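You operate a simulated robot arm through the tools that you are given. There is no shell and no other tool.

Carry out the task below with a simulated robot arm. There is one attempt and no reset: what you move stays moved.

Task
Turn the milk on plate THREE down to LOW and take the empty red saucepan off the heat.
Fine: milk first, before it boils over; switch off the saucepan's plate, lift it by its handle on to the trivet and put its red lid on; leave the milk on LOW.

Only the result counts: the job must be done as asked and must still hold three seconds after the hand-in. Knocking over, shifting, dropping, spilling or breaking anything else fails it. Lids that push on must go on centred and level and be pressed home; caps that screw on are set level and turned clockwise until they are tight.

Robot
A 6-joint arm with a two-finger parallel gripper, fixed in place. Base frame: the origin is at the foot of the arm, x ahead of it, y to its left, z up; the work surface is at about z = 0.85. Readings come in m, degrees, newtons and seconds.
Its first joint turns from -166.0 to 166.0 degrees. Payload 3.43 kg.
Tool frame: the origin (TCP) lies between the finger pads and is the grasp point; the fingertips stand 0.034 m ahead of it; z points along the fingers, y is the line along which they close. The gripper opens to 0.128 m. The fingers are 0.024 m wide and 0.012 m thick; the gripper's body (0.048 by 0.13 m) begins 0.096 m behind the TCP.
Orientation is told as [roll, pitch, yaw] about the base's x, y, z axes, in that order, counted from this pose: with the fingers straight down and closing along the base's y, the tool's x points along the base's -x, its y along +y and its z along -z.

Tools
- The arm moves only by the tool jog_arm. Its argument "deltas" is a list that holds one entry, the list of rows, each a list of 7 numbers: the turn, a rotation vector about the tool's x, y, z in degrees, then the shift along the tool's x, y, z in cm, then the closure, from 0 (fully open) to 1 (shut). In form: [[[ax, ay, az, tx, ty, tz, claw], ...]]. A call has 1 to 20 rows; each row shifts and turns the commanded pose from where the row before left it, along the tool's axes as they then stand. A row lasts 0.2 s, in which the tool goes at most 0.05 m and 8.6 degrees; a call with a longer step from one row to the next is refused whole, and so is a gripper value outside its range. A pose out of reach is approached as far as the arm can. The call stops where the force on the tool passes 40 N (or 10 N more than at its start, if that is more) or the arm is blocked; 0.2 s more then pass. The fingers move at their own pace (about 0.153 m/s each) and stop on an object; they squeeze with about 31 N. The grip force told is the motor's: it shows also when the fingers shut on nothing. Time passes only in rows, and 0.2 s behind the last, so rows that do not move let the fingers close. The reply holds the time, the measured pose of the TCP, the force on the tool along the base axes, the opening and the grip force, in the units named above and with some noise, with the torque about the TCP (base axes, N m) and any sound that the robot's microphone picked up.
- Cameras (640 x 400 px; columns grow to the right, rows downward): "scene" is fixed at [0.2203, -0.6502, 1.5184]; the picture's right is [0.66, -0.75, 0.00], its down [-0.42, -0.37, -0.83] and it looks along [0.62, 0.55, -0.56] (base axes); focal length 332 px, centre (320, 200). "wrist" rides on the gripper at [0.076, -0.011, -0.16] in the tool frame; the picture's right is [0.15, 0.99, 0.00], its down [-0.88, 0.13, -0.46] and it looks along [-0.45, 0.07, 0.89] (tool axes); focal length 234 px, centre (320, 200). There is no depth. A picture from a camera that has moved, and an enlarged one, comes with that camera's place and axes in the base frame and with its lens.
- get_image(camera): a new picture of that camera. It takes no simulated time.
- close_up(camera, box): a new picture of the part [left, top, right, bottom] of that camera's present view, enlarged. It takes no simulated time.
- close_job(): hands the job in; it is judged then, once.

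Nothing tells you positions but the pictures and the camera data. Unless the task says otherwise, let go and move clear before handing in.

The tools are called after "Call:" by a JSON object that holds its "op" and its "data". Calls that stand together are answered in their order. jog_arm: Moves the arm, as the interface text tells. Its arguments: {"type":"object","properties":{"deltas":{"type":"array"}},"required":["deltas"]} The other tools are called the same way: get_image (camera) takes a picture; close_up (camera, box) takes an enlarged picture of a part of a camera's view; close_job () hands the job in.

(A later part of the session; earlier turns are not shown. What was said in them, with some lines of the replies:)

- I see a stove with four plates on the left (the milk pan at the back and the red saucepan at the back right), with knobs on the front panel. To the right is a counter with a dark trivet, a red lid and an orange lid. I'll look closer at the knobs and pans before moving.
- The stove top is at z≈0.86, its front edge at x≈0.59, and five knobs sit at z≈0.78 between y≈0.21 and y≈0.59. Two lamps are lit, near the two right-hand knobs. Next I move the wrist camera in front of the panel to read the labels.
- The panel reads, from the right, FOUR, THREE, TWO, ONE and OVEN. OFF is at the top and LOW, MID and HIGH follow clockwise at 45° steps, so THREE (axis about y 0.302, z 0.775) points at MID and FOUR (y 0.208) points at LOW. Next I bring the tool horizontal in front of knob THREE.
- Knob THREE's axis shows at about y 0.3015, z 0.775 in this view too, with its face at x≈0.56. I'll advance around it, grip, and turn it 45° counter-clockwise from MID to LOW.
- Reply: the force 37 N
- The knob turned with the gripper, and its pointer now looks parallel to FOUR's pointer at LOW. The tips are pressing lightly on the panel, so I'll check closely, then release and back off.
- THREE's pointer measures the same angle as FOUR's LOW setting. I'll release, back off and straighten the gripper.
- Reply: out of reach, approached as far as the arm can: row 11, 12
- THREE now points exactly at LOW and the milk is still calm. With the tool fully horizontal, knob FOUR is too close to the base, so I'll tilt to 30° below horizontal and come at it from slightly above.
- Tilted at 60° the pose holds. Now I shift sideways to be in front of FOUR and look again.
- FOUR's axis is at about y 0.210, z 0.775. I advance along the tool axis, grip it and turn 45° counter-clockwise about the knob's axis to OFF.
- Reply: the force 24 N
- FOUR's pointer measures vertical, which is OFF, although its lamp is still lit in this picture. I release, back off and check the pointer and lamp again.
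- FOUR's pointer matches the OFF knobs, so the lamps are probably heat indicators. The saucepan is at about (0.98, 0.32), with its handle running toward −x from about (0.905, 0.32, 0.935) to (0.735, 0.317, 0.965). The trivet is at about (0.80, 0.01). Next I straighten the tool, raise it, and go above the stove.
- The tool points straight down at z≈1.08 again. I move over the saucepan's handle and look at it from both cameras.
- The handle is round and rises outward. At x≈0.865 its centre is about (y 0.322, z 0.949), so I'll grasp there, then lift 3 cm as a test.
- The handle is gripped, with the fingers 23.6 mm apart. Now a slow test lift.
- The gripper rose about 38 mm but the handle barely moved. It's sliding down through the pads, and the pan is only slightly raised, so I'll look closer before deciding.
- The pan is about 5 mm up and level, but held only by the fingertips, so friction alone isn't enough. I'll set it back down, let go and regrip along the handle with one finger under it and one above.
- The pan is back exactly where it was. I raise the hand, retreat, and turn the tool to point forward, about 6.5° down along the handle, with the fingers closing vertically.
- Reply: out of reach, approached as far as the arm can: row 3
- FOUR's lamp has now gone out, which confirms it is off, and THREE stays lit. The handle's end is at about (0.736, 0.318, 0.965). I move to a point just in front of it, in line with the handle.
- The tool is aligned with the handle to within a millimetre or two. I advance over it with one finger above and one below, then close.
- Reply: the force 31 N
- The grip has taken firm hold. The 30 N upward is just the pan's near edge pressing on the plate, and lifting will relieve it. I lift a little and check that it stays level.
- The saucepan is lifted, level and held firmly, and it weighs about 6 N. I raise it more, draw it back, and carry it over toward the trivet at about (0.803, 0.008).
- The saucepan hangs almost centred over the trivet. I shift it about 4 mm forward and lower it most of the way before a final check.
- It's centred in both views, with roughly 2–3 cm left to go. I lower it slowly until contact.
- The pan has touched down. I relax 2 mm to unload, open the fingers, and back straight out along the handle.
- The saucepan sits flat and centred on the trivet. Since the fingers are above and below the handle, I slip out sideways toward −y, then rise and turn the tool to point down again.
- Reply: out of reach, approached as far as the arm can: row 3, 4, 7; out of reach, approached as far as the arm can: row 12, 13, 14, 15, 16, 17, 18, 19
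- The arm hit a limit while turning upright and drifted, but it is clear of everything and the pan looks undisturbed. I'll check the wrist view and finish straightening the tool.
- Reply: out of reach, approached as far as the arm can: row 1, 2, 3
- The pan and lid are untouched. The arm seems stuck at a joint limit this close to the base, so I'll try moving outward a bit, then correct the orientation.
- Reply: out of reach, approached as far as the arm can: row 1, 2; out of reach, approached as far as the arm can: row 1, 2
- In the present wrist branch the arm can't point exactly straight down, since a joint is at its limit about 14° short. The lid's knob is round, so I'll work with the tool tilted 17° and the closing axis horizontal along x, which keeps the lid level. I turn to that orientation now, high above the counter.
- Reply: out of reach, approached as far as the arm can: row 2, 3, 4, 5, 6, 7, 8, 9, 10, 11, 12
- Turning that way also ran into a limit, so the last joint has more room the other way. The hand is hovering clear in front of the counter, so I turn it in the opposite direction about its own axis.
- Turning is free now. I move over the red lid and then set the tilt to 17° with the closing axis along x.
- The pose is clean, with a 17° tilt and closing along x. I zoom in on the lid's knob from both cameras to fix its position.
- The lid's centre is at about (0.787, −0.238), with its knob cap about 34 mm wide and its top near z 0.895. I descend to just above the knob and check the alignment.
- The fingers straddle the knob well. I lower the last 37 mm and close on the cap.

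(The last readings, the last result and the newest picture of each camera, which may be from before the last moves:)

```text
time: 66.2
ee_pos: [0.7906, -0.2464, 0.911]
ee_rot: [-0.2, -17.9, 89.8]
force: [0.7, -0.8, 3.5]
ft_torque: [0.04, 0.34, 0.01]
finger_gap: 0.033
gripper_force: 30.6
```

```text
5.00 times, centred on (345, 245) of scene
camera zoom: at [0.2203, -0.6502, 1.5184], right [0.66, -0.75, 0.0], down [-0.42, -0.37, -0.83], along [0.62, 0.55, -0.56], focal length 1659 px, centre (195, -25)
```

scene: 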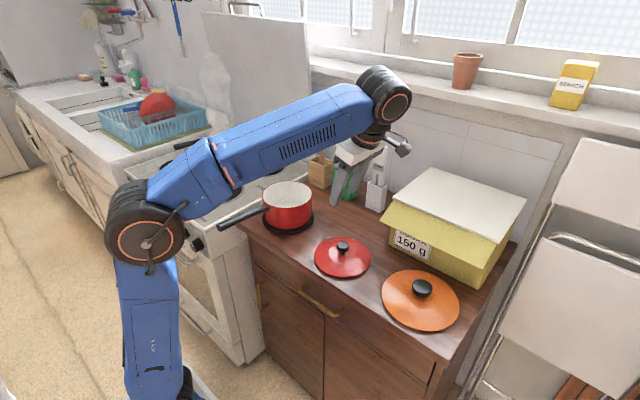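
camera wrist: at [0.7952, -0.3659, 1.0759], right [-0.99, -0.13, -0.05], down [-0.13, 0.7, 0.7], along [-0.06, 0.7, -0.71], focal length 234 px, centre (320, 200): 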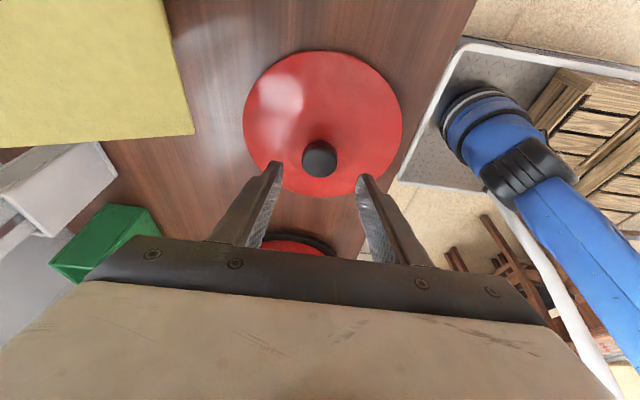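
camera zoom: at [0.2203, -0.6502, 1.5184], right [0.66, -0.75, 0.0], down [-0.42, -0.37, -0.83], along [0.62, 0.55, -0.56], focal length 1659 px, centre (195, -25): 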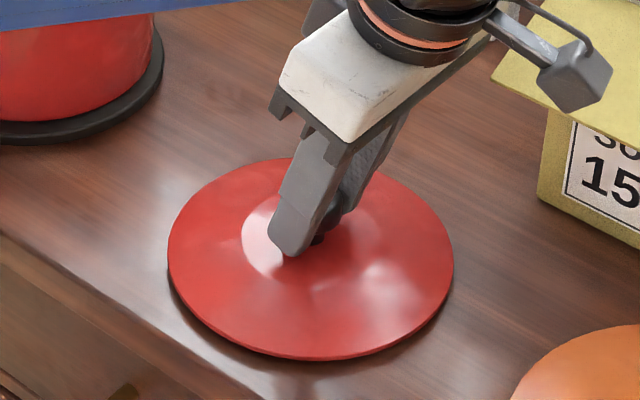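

The knob is gripped, with the fingers 33 mm apart. I lift it and check that the lid hangs level.

Call:
{"op": "jog_arm", "data": {"deltas": [[[0, 0, 0, -0.15, 0, -0.48, 1], [0, 0, 0, -0.31, 0, -0.95, 1], [0, 0, 0, -0.77, 0, -2.38, 1], [0, 0, 0, -0.92, 0, -2.86, 1], [0, 0, 0, -0.92, 0, -2.86, 1], [0, 0, 0, -0.92, 0, -2.86, 1], [0, 0, 0, 0, 0, 0, 1]]]}}

Call:
{"op": "get_image", "data": {"camera": "wrist"}}

Call:
{"op": "close_up", "data": {"camera": "scene", "box": [240, 165, 400, 285]}}

```text
time: 67.8
ee_pos: [0.7902, -0.246, 1.0421]
ee_rot: [0.0, -17.3, 89.8]
force: [0.2, 1.4, -2.4]
ft_torque: [-0.02, 0.0, -0.03]
finger_gap: 0.0328
gripper_force: 31.0
```

```text
taken
camera wrist: at [0.7998, -0.366, 1.1705], right [-0.99, -0.14, -0.04], down [-0.13, 0.71, 0.7], along [-0.06, 0.7, -0.72], focal length 234 px, centre (320, 200)
```

wrist: 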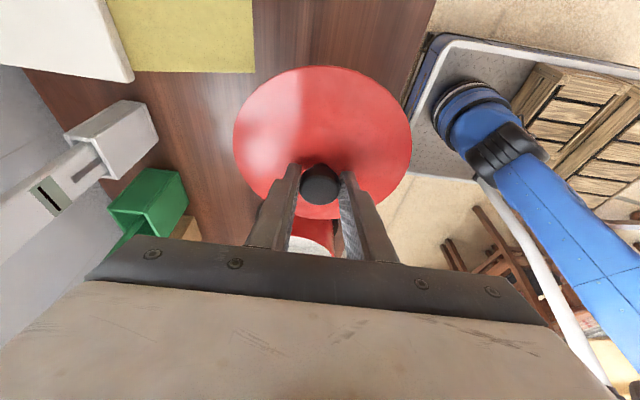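

```text
3.33 times, centred on (320, 225) of scene
camera zoom: at [0.2203, -0.6502, 1.5184], right [0.66, -0.75, 0.0], down [-0.42, -0.37, -0.83], along [0.62, 0.55, -0.56], focal length 1106 px, centre (320, 117)
```

zoom: 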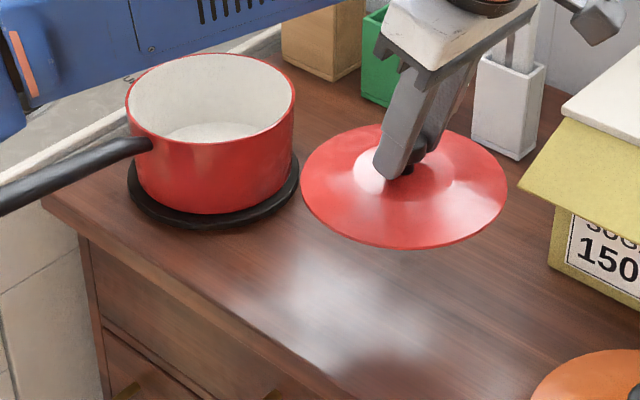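

The lid hangs level; it weighs about 2.4 N and its view in the wrist camera is unchanged. I carry it over the saucepan, whose rim centre I take to be about (0.809, 0.006).

Call:
{"op": "jog_arm", "data": {"deltas": [[[0, 0, 0, -1.3, -0.1, 0.4, 1], [0, 0, 0, -2.8, -0.23, 0.87, 1], [0, 0, 0, -2.8, -0.23, 0.87, 1], [0, 0, 0, -2.8, -0.23, 0.87, 1], [0, 0, 0, -2.8, -0.23, 0.87, 1], [0, 0, 0, -2.8, -0.23, 0.87, 1], [0, 0, 0, -2.8, -0.23, 0.87, 1], [0, 0, 0, -2.8, -0.23, 0.87, 1], [0, 0, 0, -2.4, -0.1, 0.75, 1], [0, 0, 0, 0, 0, 0, 1]]]}}

Call:
{"op": "get_image", "data": {"camera": "wrist"}}

Call:
{"op": "close_up", "data": {"camera": "scene", "box": [230, 135, 350, 240]}}

```text
time: 70.0
ee_pos: [0.8093, -0.0006, 1.0377]
ee_rot: [0.1, -17.0, 89.8]
force: [0.0, -0.7, -2.0]
ft_torque: [-0.03, -0.01, -0.02]
finger_gap: 0.0329
gripper_force: 31.3
```

```text
taken
camera wrist: at [0.8201, -0.1196, 1.1674], right [-0.99, -0.14, -0.04], down [-0.13, 0.71, 0.7], along [-0.07, 0.69, -0.72], focal length 234 px, centre (320, 200)
```

wrist: 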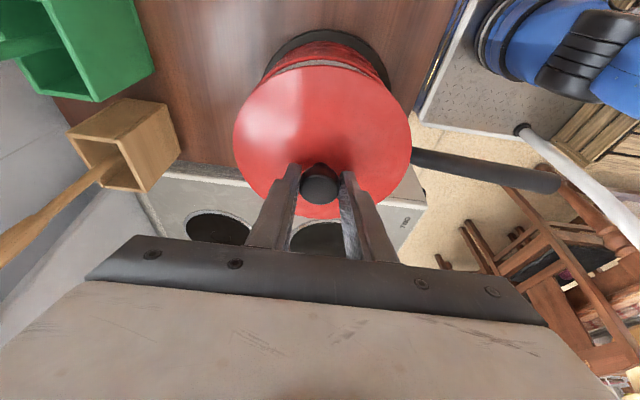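

```text
3.81 times, centred on (290, 188) of scene
camera zoom: at [0.2203, -0.6502, 1.5184], right [0.66, -0.75, 0.0], down [-0.42, -0.37, -0.83], along [0.62, 0.55, -0.56], focal length 1264 px, centre (434, 248)
```

zoom: 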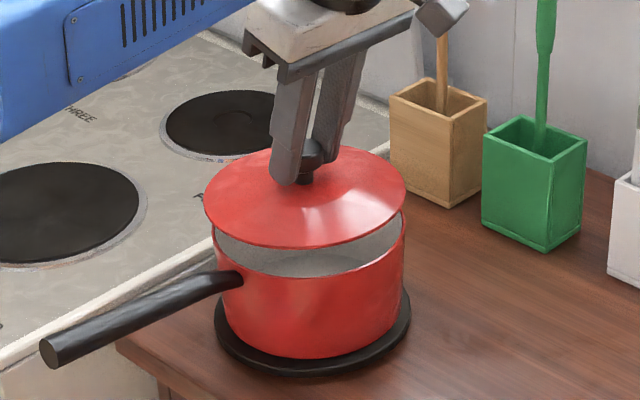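

Call:
{"op": "close_up", "data": {"camera": "wrist", "box": [220, 20, 420, 140]}}

Call:
{"op": "close_up", "data": {"camera": "scene", "box": [255, 165, 325, 215]}}

```text
3.20 times, centred on (320, 80) of wrist
camera zoom: at [0.8201, -0.1196, 1.1674], right [-0.99, -0.14, -0.04], down [-0.13, 0.71, 0.7], along [-0.07, 0.69, -0.72], focal length 749 px, centre (320, 584)
```

zoom: 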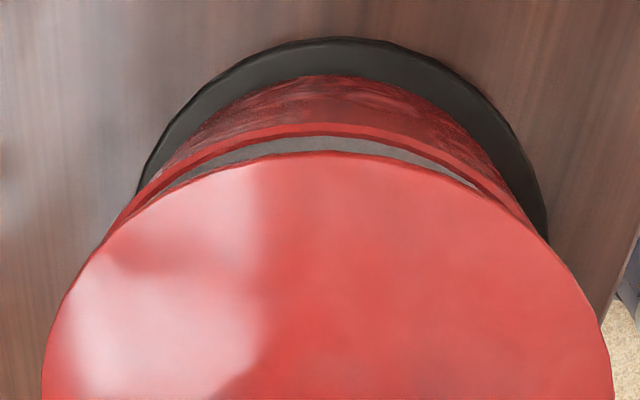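

```text
8.00 times, centred on (290, 190) of scene
camera zoom: at [0.2203, -0.6502, 1.5184], right [0.66, -0.75, 0.0], down [-0.42, -0.37, -0.83], along [0.62, 0.55, -0.56], focal length 2654 px, centre (560, 280)
```

zoom: 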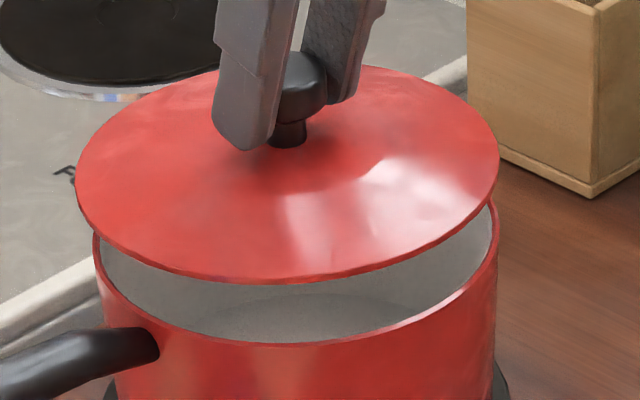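

The wrist view puts the lid and rim at the same y to within a millimetre. The scene view puts the lid about 2 mm short in x. I correct that, lower to just above the rim and recheck.

Call:
{"op": "jog_arm", "data": {"deltas": [[[0, -0.6, 0, 0, -0.18, 0, 1], [0, 0, 0, 0.29, 0, 0.96, 1], [0, 0, 0, 0.23, 0, 0.76, 1], [0, 0, 0, 0.06, 0, 0.19, 1], [0, 0, 0, 0, 0, 0, 1]]]}}

Call:
{"op": "close_up", "data": {"camera": "wrist", "box": [220, 20, 420, 140]}}

Call:
{"op": "close_up", "data": {"camera": "scene", "box": [255, 165, 325, 215]}}

```text
time: 71.2
ee_pos: [0.8099, 0.001, 1.0195]
ee_rot: [0.1, -17.8, 89.8]
force: [0.7, -0.8, -1.8]
ft_torque: [0.0, -0.01, -0.03]
finger_gap: 0.033
gripper_force: 30.8
```

```text
3.20 times, centred on (320, 80) of wrist
camera zoom: at [0.8212, -0.1199, 1.1475], right [-0.99, -0.14, -0.04], down [-0.13, 0.7, 0.7], along [-0.07, 0.7, -0.71], focal length 749 px, centre (320, 584)
```

zoom: 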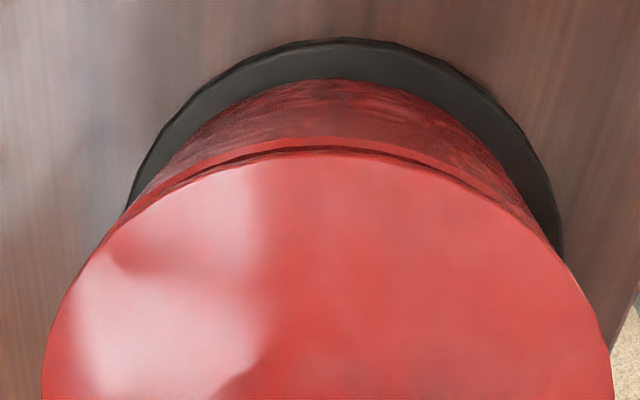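

```text
8.00 times, centred on (290, 190) of scene
camera zoom: at [0.2203, -0.6502, 1.5184], right [0.66, -0.75, 0.0], down [-0.42, -0.37, -0.83], along [0.62, 0.55, -0.56], focal length 2654 px, centre (560, 280)
```

zoom: 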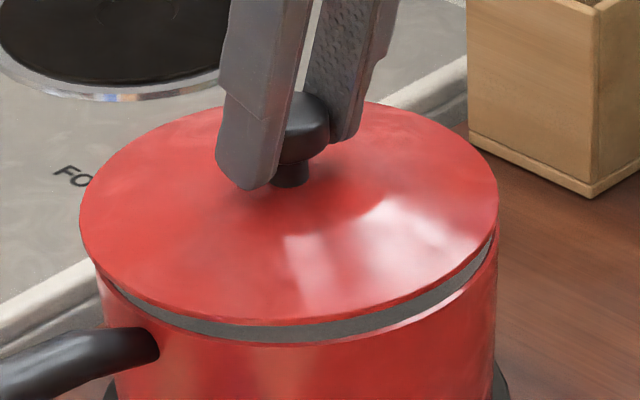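

The lid is now about 2.5 mm too far in +y. I correct that and lower further to first contact.

Call:
{"op": "jog_arm", "data": {"deltas": [[[0, 0, 0, 0.24, -0.1, -0.08, 1], [0, 0, 0, 0.12, 0, 0.38, 1], [0, 0, 0, 0.06, 0, 0.19, 1], [0, 0, 0, 0, 0, 0, 1]]]}}

Call:
{"op": "close_up", "data": {"camera": "wrist", "box": [220, 20, 420, 140]}}

Call:
{"op": "close_up", "data": {"camera": "scene", "box": [255, 165, 325, 215]}}

```text
time: 72.2
ee_pos: [0.8116, -0.0018, 1.0136]
ee_rot: [0.0, -17.7, 89.8]
force: [0.1, -0.5, -1.7]
ft_torque: [0.01, 0.03, -0.02]
finger_gap: 0.0328
gripper_force: 31.0
```

```text
3.20 times, centred on (320, 80) of wrist
camera zoom: at [0.8227, -0.1223, 1.1415], right [-0.99, -0.14, -0.04], down [-0.13, 0.7, 0.7], along [-0.07, 0.7, -0.71], focal length 749 px, centre (320, 584)
```

zoom: 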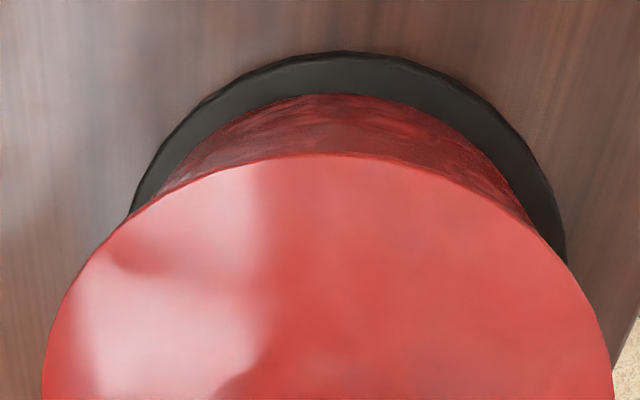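

```text
8.00 times, centred on (290, 190) of scene
camera zoom: at [0.2203, -0.6502, 1.5184], right [0.66, -0.75, 0.0], down [-0.42, -0.37, -0.83], along [0.62, 0.55, -0.56], focal length 2654 px, centre (560, 280)
```

zoom: 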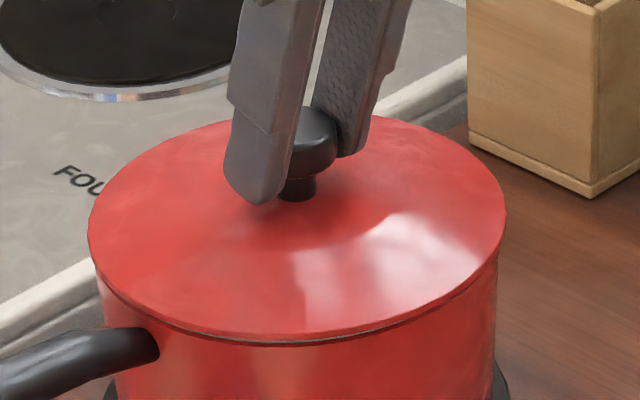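

The lid is centred within about 1 mm in both views, with a gap of a few millimetres. I lower in small steps onto the rim.

Call:
{"op": "jog_arm", "data": {"deltas": [[[0, 0, 0, 0.06, 0, 0.19, 1], [0, 0, 0, 0.06, 0, 0.19, 1], [0, 0, 0, 0, 0, 0, 1]]]}}

Call:
{"op": "close_up", "data": {"camera": "scene", "box": [255, 165, 325, 215]}}

```text
time: 73.0
ee_pos: [0.8112, -0.0011, 1.0101]
ee_rot: [0.1, -17.7, 89.8]
force: [0.6, 0.5, 0.5]
ft_torque: [0.06, -0.05, 0.0]
finger_gap: 0.033
gripper_force: 31.1
```

```text
8.00 times, centred on (290, 190) of scene
camera zoom: at [0.2203, -0.6502, 1.5184], right [0.66, -0.75, 0.0], down [-0.42, -0.37, -0.83], along [0.62, 0.55, -0.56], focal length 2654 px, centre (560, 280)
```

zoom: 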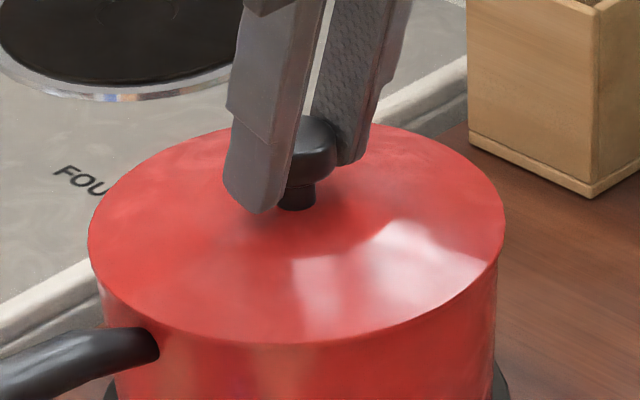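

First contact is made. I press gently while still holding the knob, watching the force.

Call:
{"op": "jog_arm", "data": {"deltas": [[[0, 0, 0, 0.03, 0, 0.1, 1], [0, 0, 0, 0.03, 0, 0.1, 1], [0, 0, 0, 0.03, 0, 0.1, 1], [0, 0, 0, 0, 0, 0, 1]]]}}

Call:
{"op": "close_up", "data": {"camera": "scene", "box": [255, 165, 325, 215]}}

```text
time: 74.0
ee_pos: [0.8109, -0.0025, 1.0073]
ee_rot: [0.0, -17.7, 89.9]
force: [4.9, 0.1, 19.7]
ft_torque: [0.21, -0.56, -0.05]
finger_gap: 0.0329
gripper_force: 30.8
```

```text
8.00 times, centred on (290, 190) of scene
camera zoom: at [0.2203, -0.6502, 1.5184], right [0.66, -0.75, 0.0], down [-0.42, -0.37, -0.83], along [0.62, 0.55, -0.56], focal length 2654 px, centre (560, 280)
```

zoom: 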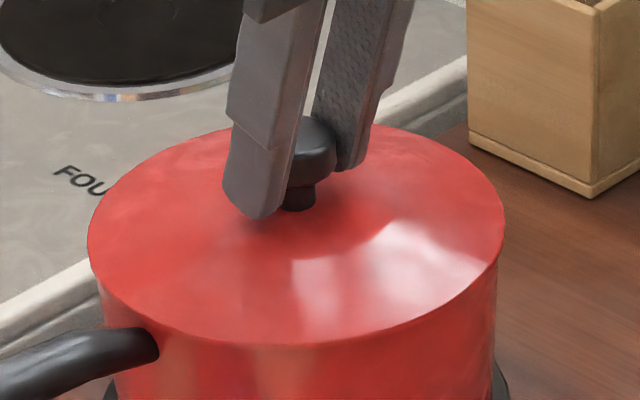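

It resists at about 20 N with no visible gap. I ease off, open, and check the lid before pressing from above with closed fingers.

Call:
{"op": "jog_arm", "data": {"deltas": [[[0, 0, 0, -0.06, 0, -0.19, 1], [0, 0, 0, 0, 0, 0, 0.7], [0, 0, 0, 0, 0, 0, 0.5], [0, 0, 0, 0, 0, 0, 0.5]]]}}

Call:
{"op": "jog_arm", "data": {"deltas": [[[0, 0, 0, -0.6, 0, -1.9, 0.5], [0, 0, 0, -0.92, 0, -2.86, 0.5], [0, 0, 0, -0.92, 0, -2.86, 0.5], [0, 0, 0, 0, 0, 0, 0.8], [0, 0, 0, 0, 0, 0, 1], [0, 0, 0, 0, 0, 0, 1]]]}}

Call:
{"op": "get_image", "data": {"camera": "wrist"}}

Call:
{"op": "close_up", "data": {"camera": "scene", "box": [245, 160, 335, 240]}}

```text
time: 75.0
ee_pos: [0.8116, -0.0012, 1.0073]
ee_rot: [0.1, -17.6, 89.8]
force: [0.1, -1.5, -0.2]
ft_torque: [0.02, 0.02, 0.02]
finger_gap: 0.0636
gripper_force: 0.0
```

```text
time: 76.4
ee_pos: [0.8104, 0.0012, 1.0899]
ee_rot: [0.0, -17.7, 89.8]
force: [0.4, -0.2, -0.6]
ft_torque: [0.0, 0.01, 0.02]
finger_gap: 0.0
gripper_force: 30.8
```

```text
taken
camera wrist: at [0.8211, -0.1198, 1.2178], right [-0.99, -0.14, -0.04], down [-0.13, 0.7, 0.7], along [-0.07, 0.7, -0.71], focal length 234 px, centre (320, 200)
```

wrist: 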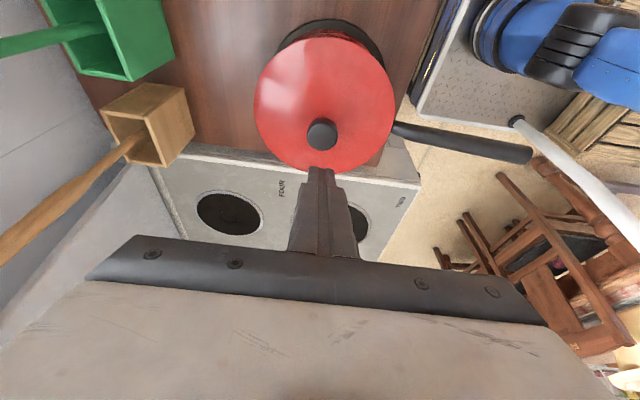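

```text
5.00 times, centred on (290, 200) of scene
camera zoom: at [0.2203, -0.6502, 1.5184], right [0.66, -0.75, 0.0], down [-0.42, -0.37, -0.83], along [0.62, 0.55, -0.56], focal length 1659 px, centre (470, 200)
```

zoom: 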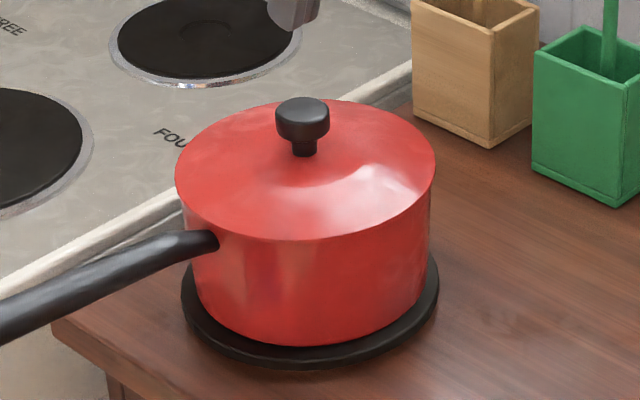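

The lid sits level and centred. Now I press it home from above on the knob with the fingers closed.

Call:
{"op": "jog_arm", "data": {"deltas": [[[0, 0, 0, 0.76, 0, 2.38, 1], [0, 0, 0, 0.61, 0, 1.9, 1], [0, 0, 0, 0.21, 0, 0.67, 1], [0, 0, 0, 0.06, 0, 0.19, 1], [0, 0, 0, 0, 0, 0, 1]]]}}

Call:
{"op": "close_up", "data": {"camera": "scene", "box": [245, 140, 335, 220]}}

```text
time: 77.6
ee_pos: [0.811, -0.0015, 1.0345]
ee_rot: [0.1, -17.6, 89.7]
force: [0.5, 0.1, -0.2]
ft_torque: [0.01, 0.01, 0.03]
finger_gap: 0.0
gripper_force: 30.7
```

```text
5.00 times, centred on (290, 180) of scene
camera zoom: at [0.2203, -0.6502, 1.5184], right [0.66, -0.75, 0.0], down [-0.42, -0.37, -0.83], along [0.62, 0.55, -0.56], focal length 1659 px, centre (470, 300)
```

zoom: 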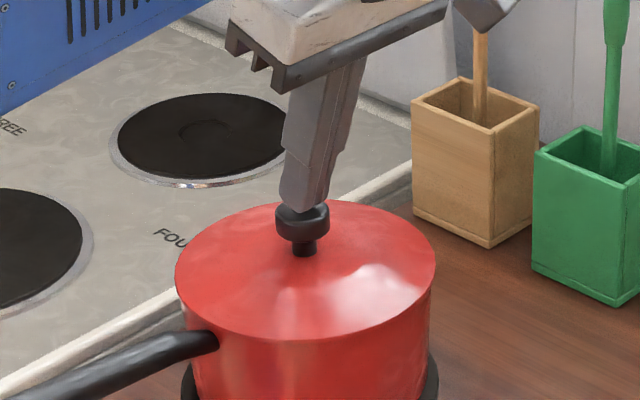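

Call:
{"op": "jog_arm", "data": {"deltas": [[[0, 0, 0, 0.06, 0, 0.19, 1], [0, 0, 0, 0.06, 0, 0.19, 1], [0, 0, 0, 0.03, 0, 0.1, 1], [0, 0, 0, 0, 0, 0, 1]]]}}

```text
time: 78.3
ee_pos: [0.8119, -0.0016, 1.033]
ee_rot: [-0.4, -17.9, 89.9]
force: [-0.9, -2.3, 11.3]
ft_torque: [-0.07, 0.04, 0.08]
finger_gap: 0.0001
gripper_force: 31.0
stopped in row 3: the force on the tool passed its limit at 44 N (the readings are from after the stop); the commanded pose is now the measured one
```

The press peaked at 44 N, which should have seated it. I check the lid, then rise clear.

Call:
{"op": "jog_arm", "data": {"deltas": [[[0, 0, 0, -0.3, 0, -0.95, 1], [0, 0, 0, -0.92, 0, -2.86, 1], [0, 0, 0, -1.2, 0, -3.8, 1], [0, 0, 0, -1.2, 0, -3.8, 0.9], [0, 0, 0, 0, 0, 0, 0.8]]]}}

Call:
{"op": "get_image", "data": {"camera": "scene"}}

Call:
{"op": "close_up", "data": {"camera": "scene", "box": [245, 160, 335, 240]}}

Call:
{"op": "close_up", "data": {"camera": "wrist", "box": [200, 0, 440, 200]}}

Call:
{"op": "close_up", "data": {"camera": "scene", "box": [120, 110, 280, 260]}}

```text
time: 79.5
ee_pos: [0.8139, -0.0046, 1.1522]
ee_rot: [-0.3, -17.8, 89.9]
force: [0.7, 0.2, -0.5]
ft_torque: [-0.03, 0.0, 0.0]
finger_gap: 0.0257
gripper_force: 0.1
```

```text
taken
```

scene: 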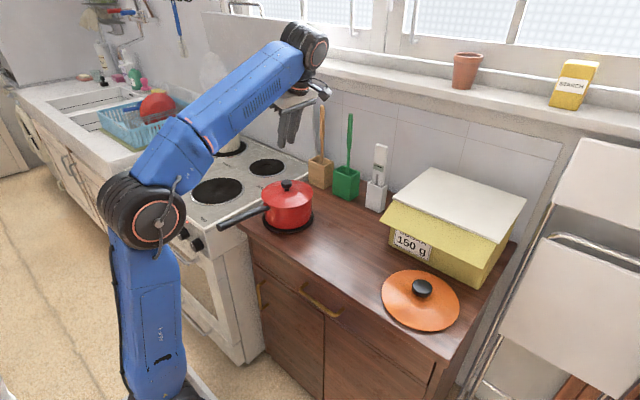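

```text
5.00 times, centred on (290, 200) of scene
camera zoom: at [0.2203, -0.6502, 1.5184], right [0.66, -0.75, 0.0], down [-0.42, -0.37, -0.83], along [0.62, 0.55, -0.56], focal length 1659 px, centre (470, 200)
```

zoom: 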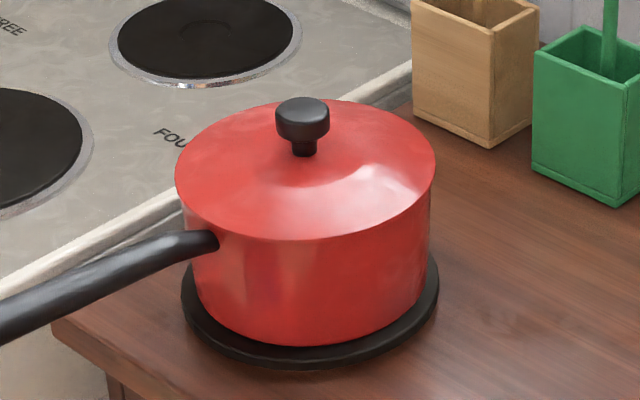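

```text
2.00 times, centred on (320, 100) of wrist
camera zoom: at [0.8244, -0.1256, 1.2797], right [-0.99, -0.14, -0.05], down [-0.13, 0.7, 0.7], along [-0.06, 0.7, -0.71], focal length 468 px, centre (320, 400)
```

zoom: 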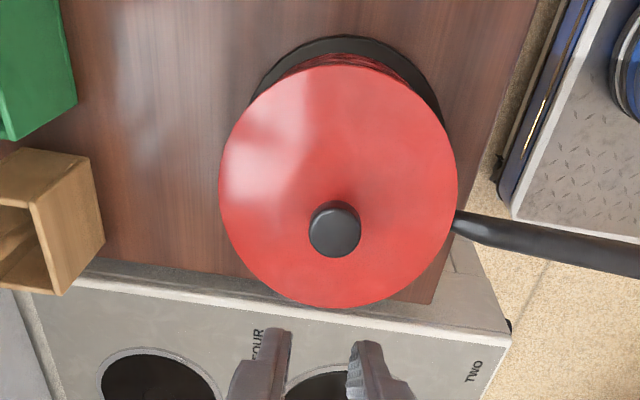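

```text
2.67 times, centred on (200, 185) of scene
camera zoom: at [0.2203, -0.6502, 1.5184], right [0.66, -0.75, 0.0], down [-0.42, -0.37, -0.83], along [0.62, 0.55, -0.56], focal length 885 px, centre (640, 240)
```

zoom: 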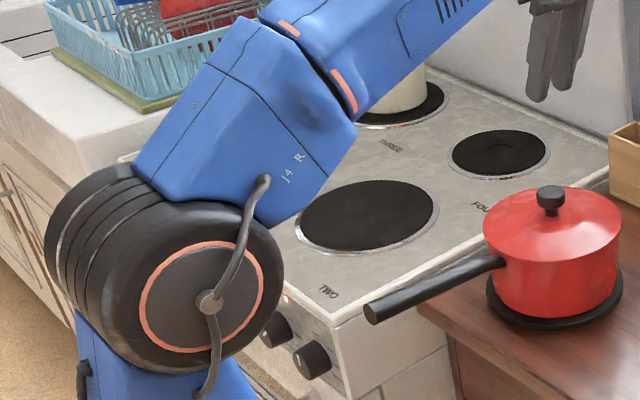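

The saucepan is on the trivet with its lid on, level. I move the arm aside, up and to the right, so the scene camera can verify the milk and the knobs.

Call:
{"op": "jog_arm", "data": {"deltas": [[[0, 0, 0, 2.5, 0.8, -1.8, 0.8], [0, 0, 0, 3.5, 0.8, -1.8, 0.8], [0, 0, 0, 3.5, 0.8, -1.2, 0.8], [0, 0, 0, 3.5, 0.8, -1.2, 0.8], [0, 0, 0, 3.5, 0.8, -1.2, 0.8], [0, 0, 0, 3.5, 0.8, -1.2, 0.8], [0, 0, 0, 0, 0, 0, 0.8]]]}}

Call:
{"op": "get_image", "data": {"camera": "scene"}}

Call:
{"op": "close_up", "data": {"camera": "scene", "box": [255, 165, 325, 225]}}

Call:
{"op": "get_image", "data": {"camera": "wrist"}}

```text
time: 81.1
ee_pos: [0.7602, -0.2121, 1.1329]
ee_rot: [-0.7, -17.9, 89.9]
force: [-0.2, 0.5, 0.1]
ft_torque: [-0.03, 0.03, 0.01]
finger_gap: 0.0256
gripper_force: 0.0
out of reach, approached as far as the arm can: row 3, 4, 5, 6
```

```text
taken
```

scene: 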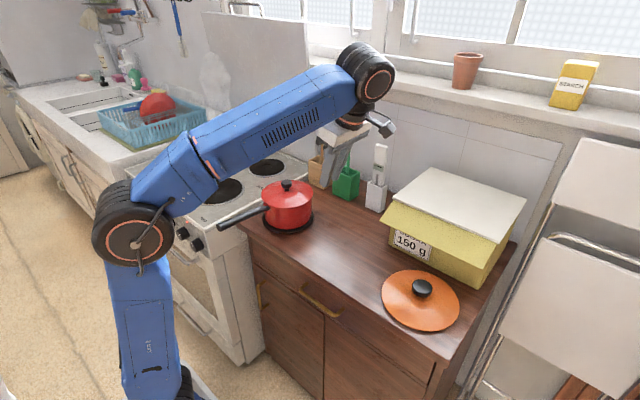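

```text
6.67 times, centred on (290, 195) of scene
camera zoom: at [0.2203, -0.6502, 1.5184], right [0.66, -0.75, 0.0], down [-0.42, -0.37, -0.83], along [0.62, 0.55, -0.56], focal length 2212 px, centre (520, 233)
```

zoom: 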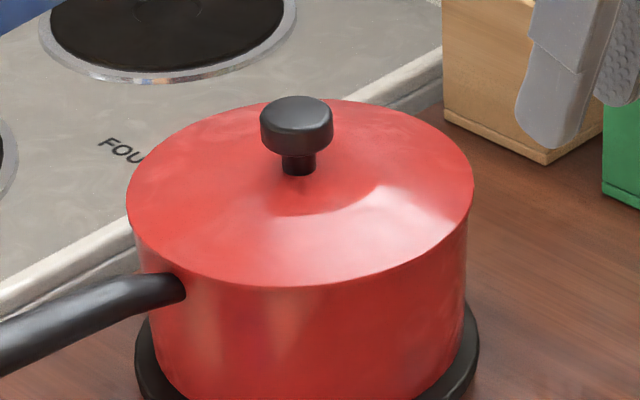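

```text
taken
camera wrist: at [0.7694, -0.3327, 1.262], right [-0.99, -0.13, -0.06], down [-0.13, 0.7, 0.7], along [-0.06, 0.7, -0.71], focal length 234 px, centre (320, 200)
```

wrist: 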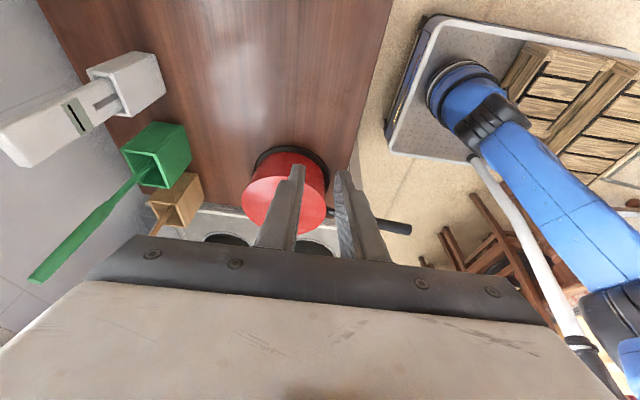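

Call:
{"op": "jog_arm", "data": {"deltas": [[[0, 0, 0, 2.5, 3.3, -0.8, 0.8], [0, 0, 0, 2.5, 3.3, -0.8, 0.8], [0, 0, 0, 2.5, 3.3, -0.8, 0.8], [0, 0, 0, 2.5, 3.3, -0.8, 0.8], [0, 0, 0, 2.5, 3.3, -0.8, 0.8], [0, 0, 0, 2.5, 3.3, -0.8, 0.8], [0, 0, 0, 0, 0, 0, 0.8]]]}}

Call:
{"op": "get_image", "data": {"camera": "scene"}}

Call:
{"op": "close_up", "data": {"camera": "scene", "box": [120, 110, 320, 260]}}

```text
time: 82.7
ee_pos: [0.5847, -0.3394, 1.088]
ee_rot: [-2.5, -19.6, 89.9]
force: [-1.3, -0.5, 0.2]
ft_torque: [0.02, 0.02, 0.02]
finger_gap: 0.0253
gripper_force: 0.2
out of reach, approached as far as the arm can: row 1, 2, 3, 4, 5, 6
```

```text
taken
```

scene: 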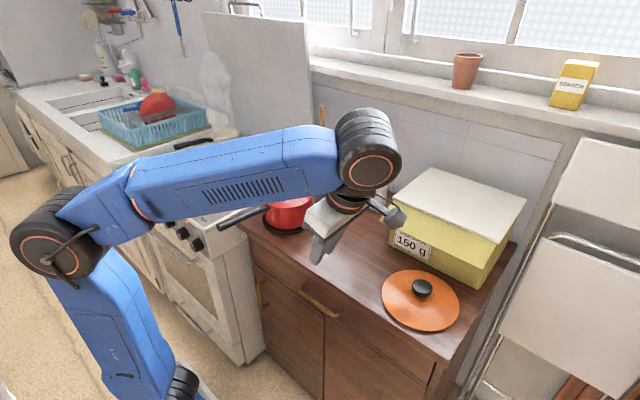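

```text
2.67 times, centred on (220, 185) of scene
camera zoom: at [0.2203, -0.6502, 1.5184], right [0.66, -0.75, 0.0], down [-0.42, -0.37, -0.83], along [0.62, 0.55, -0.56], focal length 885 px, centre (587, 240)
```

zoom: 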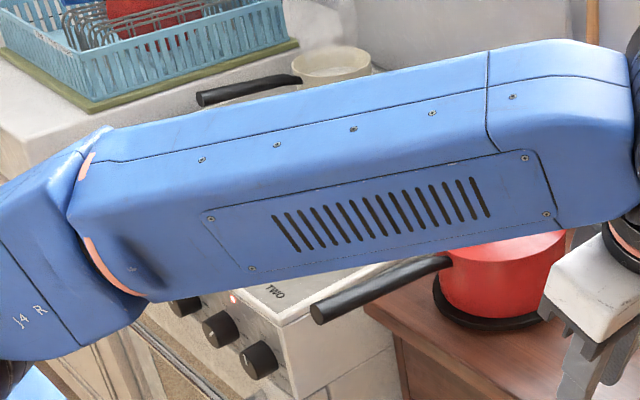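

Call:
{"op": "close_up", "data": {"camera": "scene", "box": [175, 210, 235, 255]}}

Call:
{"op": "close_up", "data": {"camera": "scene", "box": [190, 100, 270, 160]}}

```text
8.89 times, centred on (205, 232) of scene
camera zoom: at [0.2203, -0.6502, 1.5184], right [0.66, -0.75, 0.0], down [-0.42, -0.37, -0.83], along [0.62, 0.55, -0.56], focal length 2949 px, centre (1342, -89)
```

zoom: 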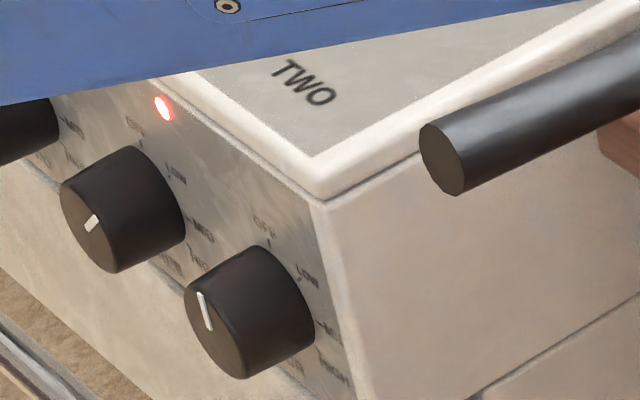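

```text
6.67 times, centred on (230, 130) of scene
camera zoom: at [0.2203, -0.6502, 1.5184], right [0.66, -0.75, 0.0], down [-0.42, -0.37, -0.83], along [0.62, 0.55, -0.56], focal length 2212 px, centre (920, 667)
```

zoom: 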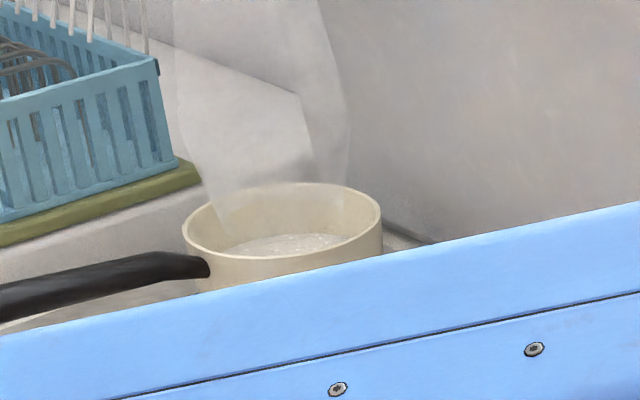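

All checks pass. The milk is still in its pan with THREE on LOW, and FOUR is OFF with its lamp out. The red saucepan is on the trivet with its lid on, level and centred, and the arm is clear, so I hand in.

Call:
{"op": "close_job", "data": {}}

```text
The job is handed in.
```

I turned the milk on plate THREE down to LOW first, and it did not boil over. It was still in its pan in the last picture I took before handing in.

- **Saucepan's plate:** FOUR is at OFF and its lamp has gone out.
- **Saucepan:** It sits on the trivet, moved there by its handle. My first grip slipped after lifting it a few millimetres, so I set it back on its plate and gripped the handle differently before moving it.
- **Red lid:** It's on the saucepan, level and centred to within about a millimetre. I pressed it down from above, peaking at 44 N, and saw no gap afterwards.

I saw nothing else knocked, shifted or spilled. The gripper was released and the arm was clear when I handed in.
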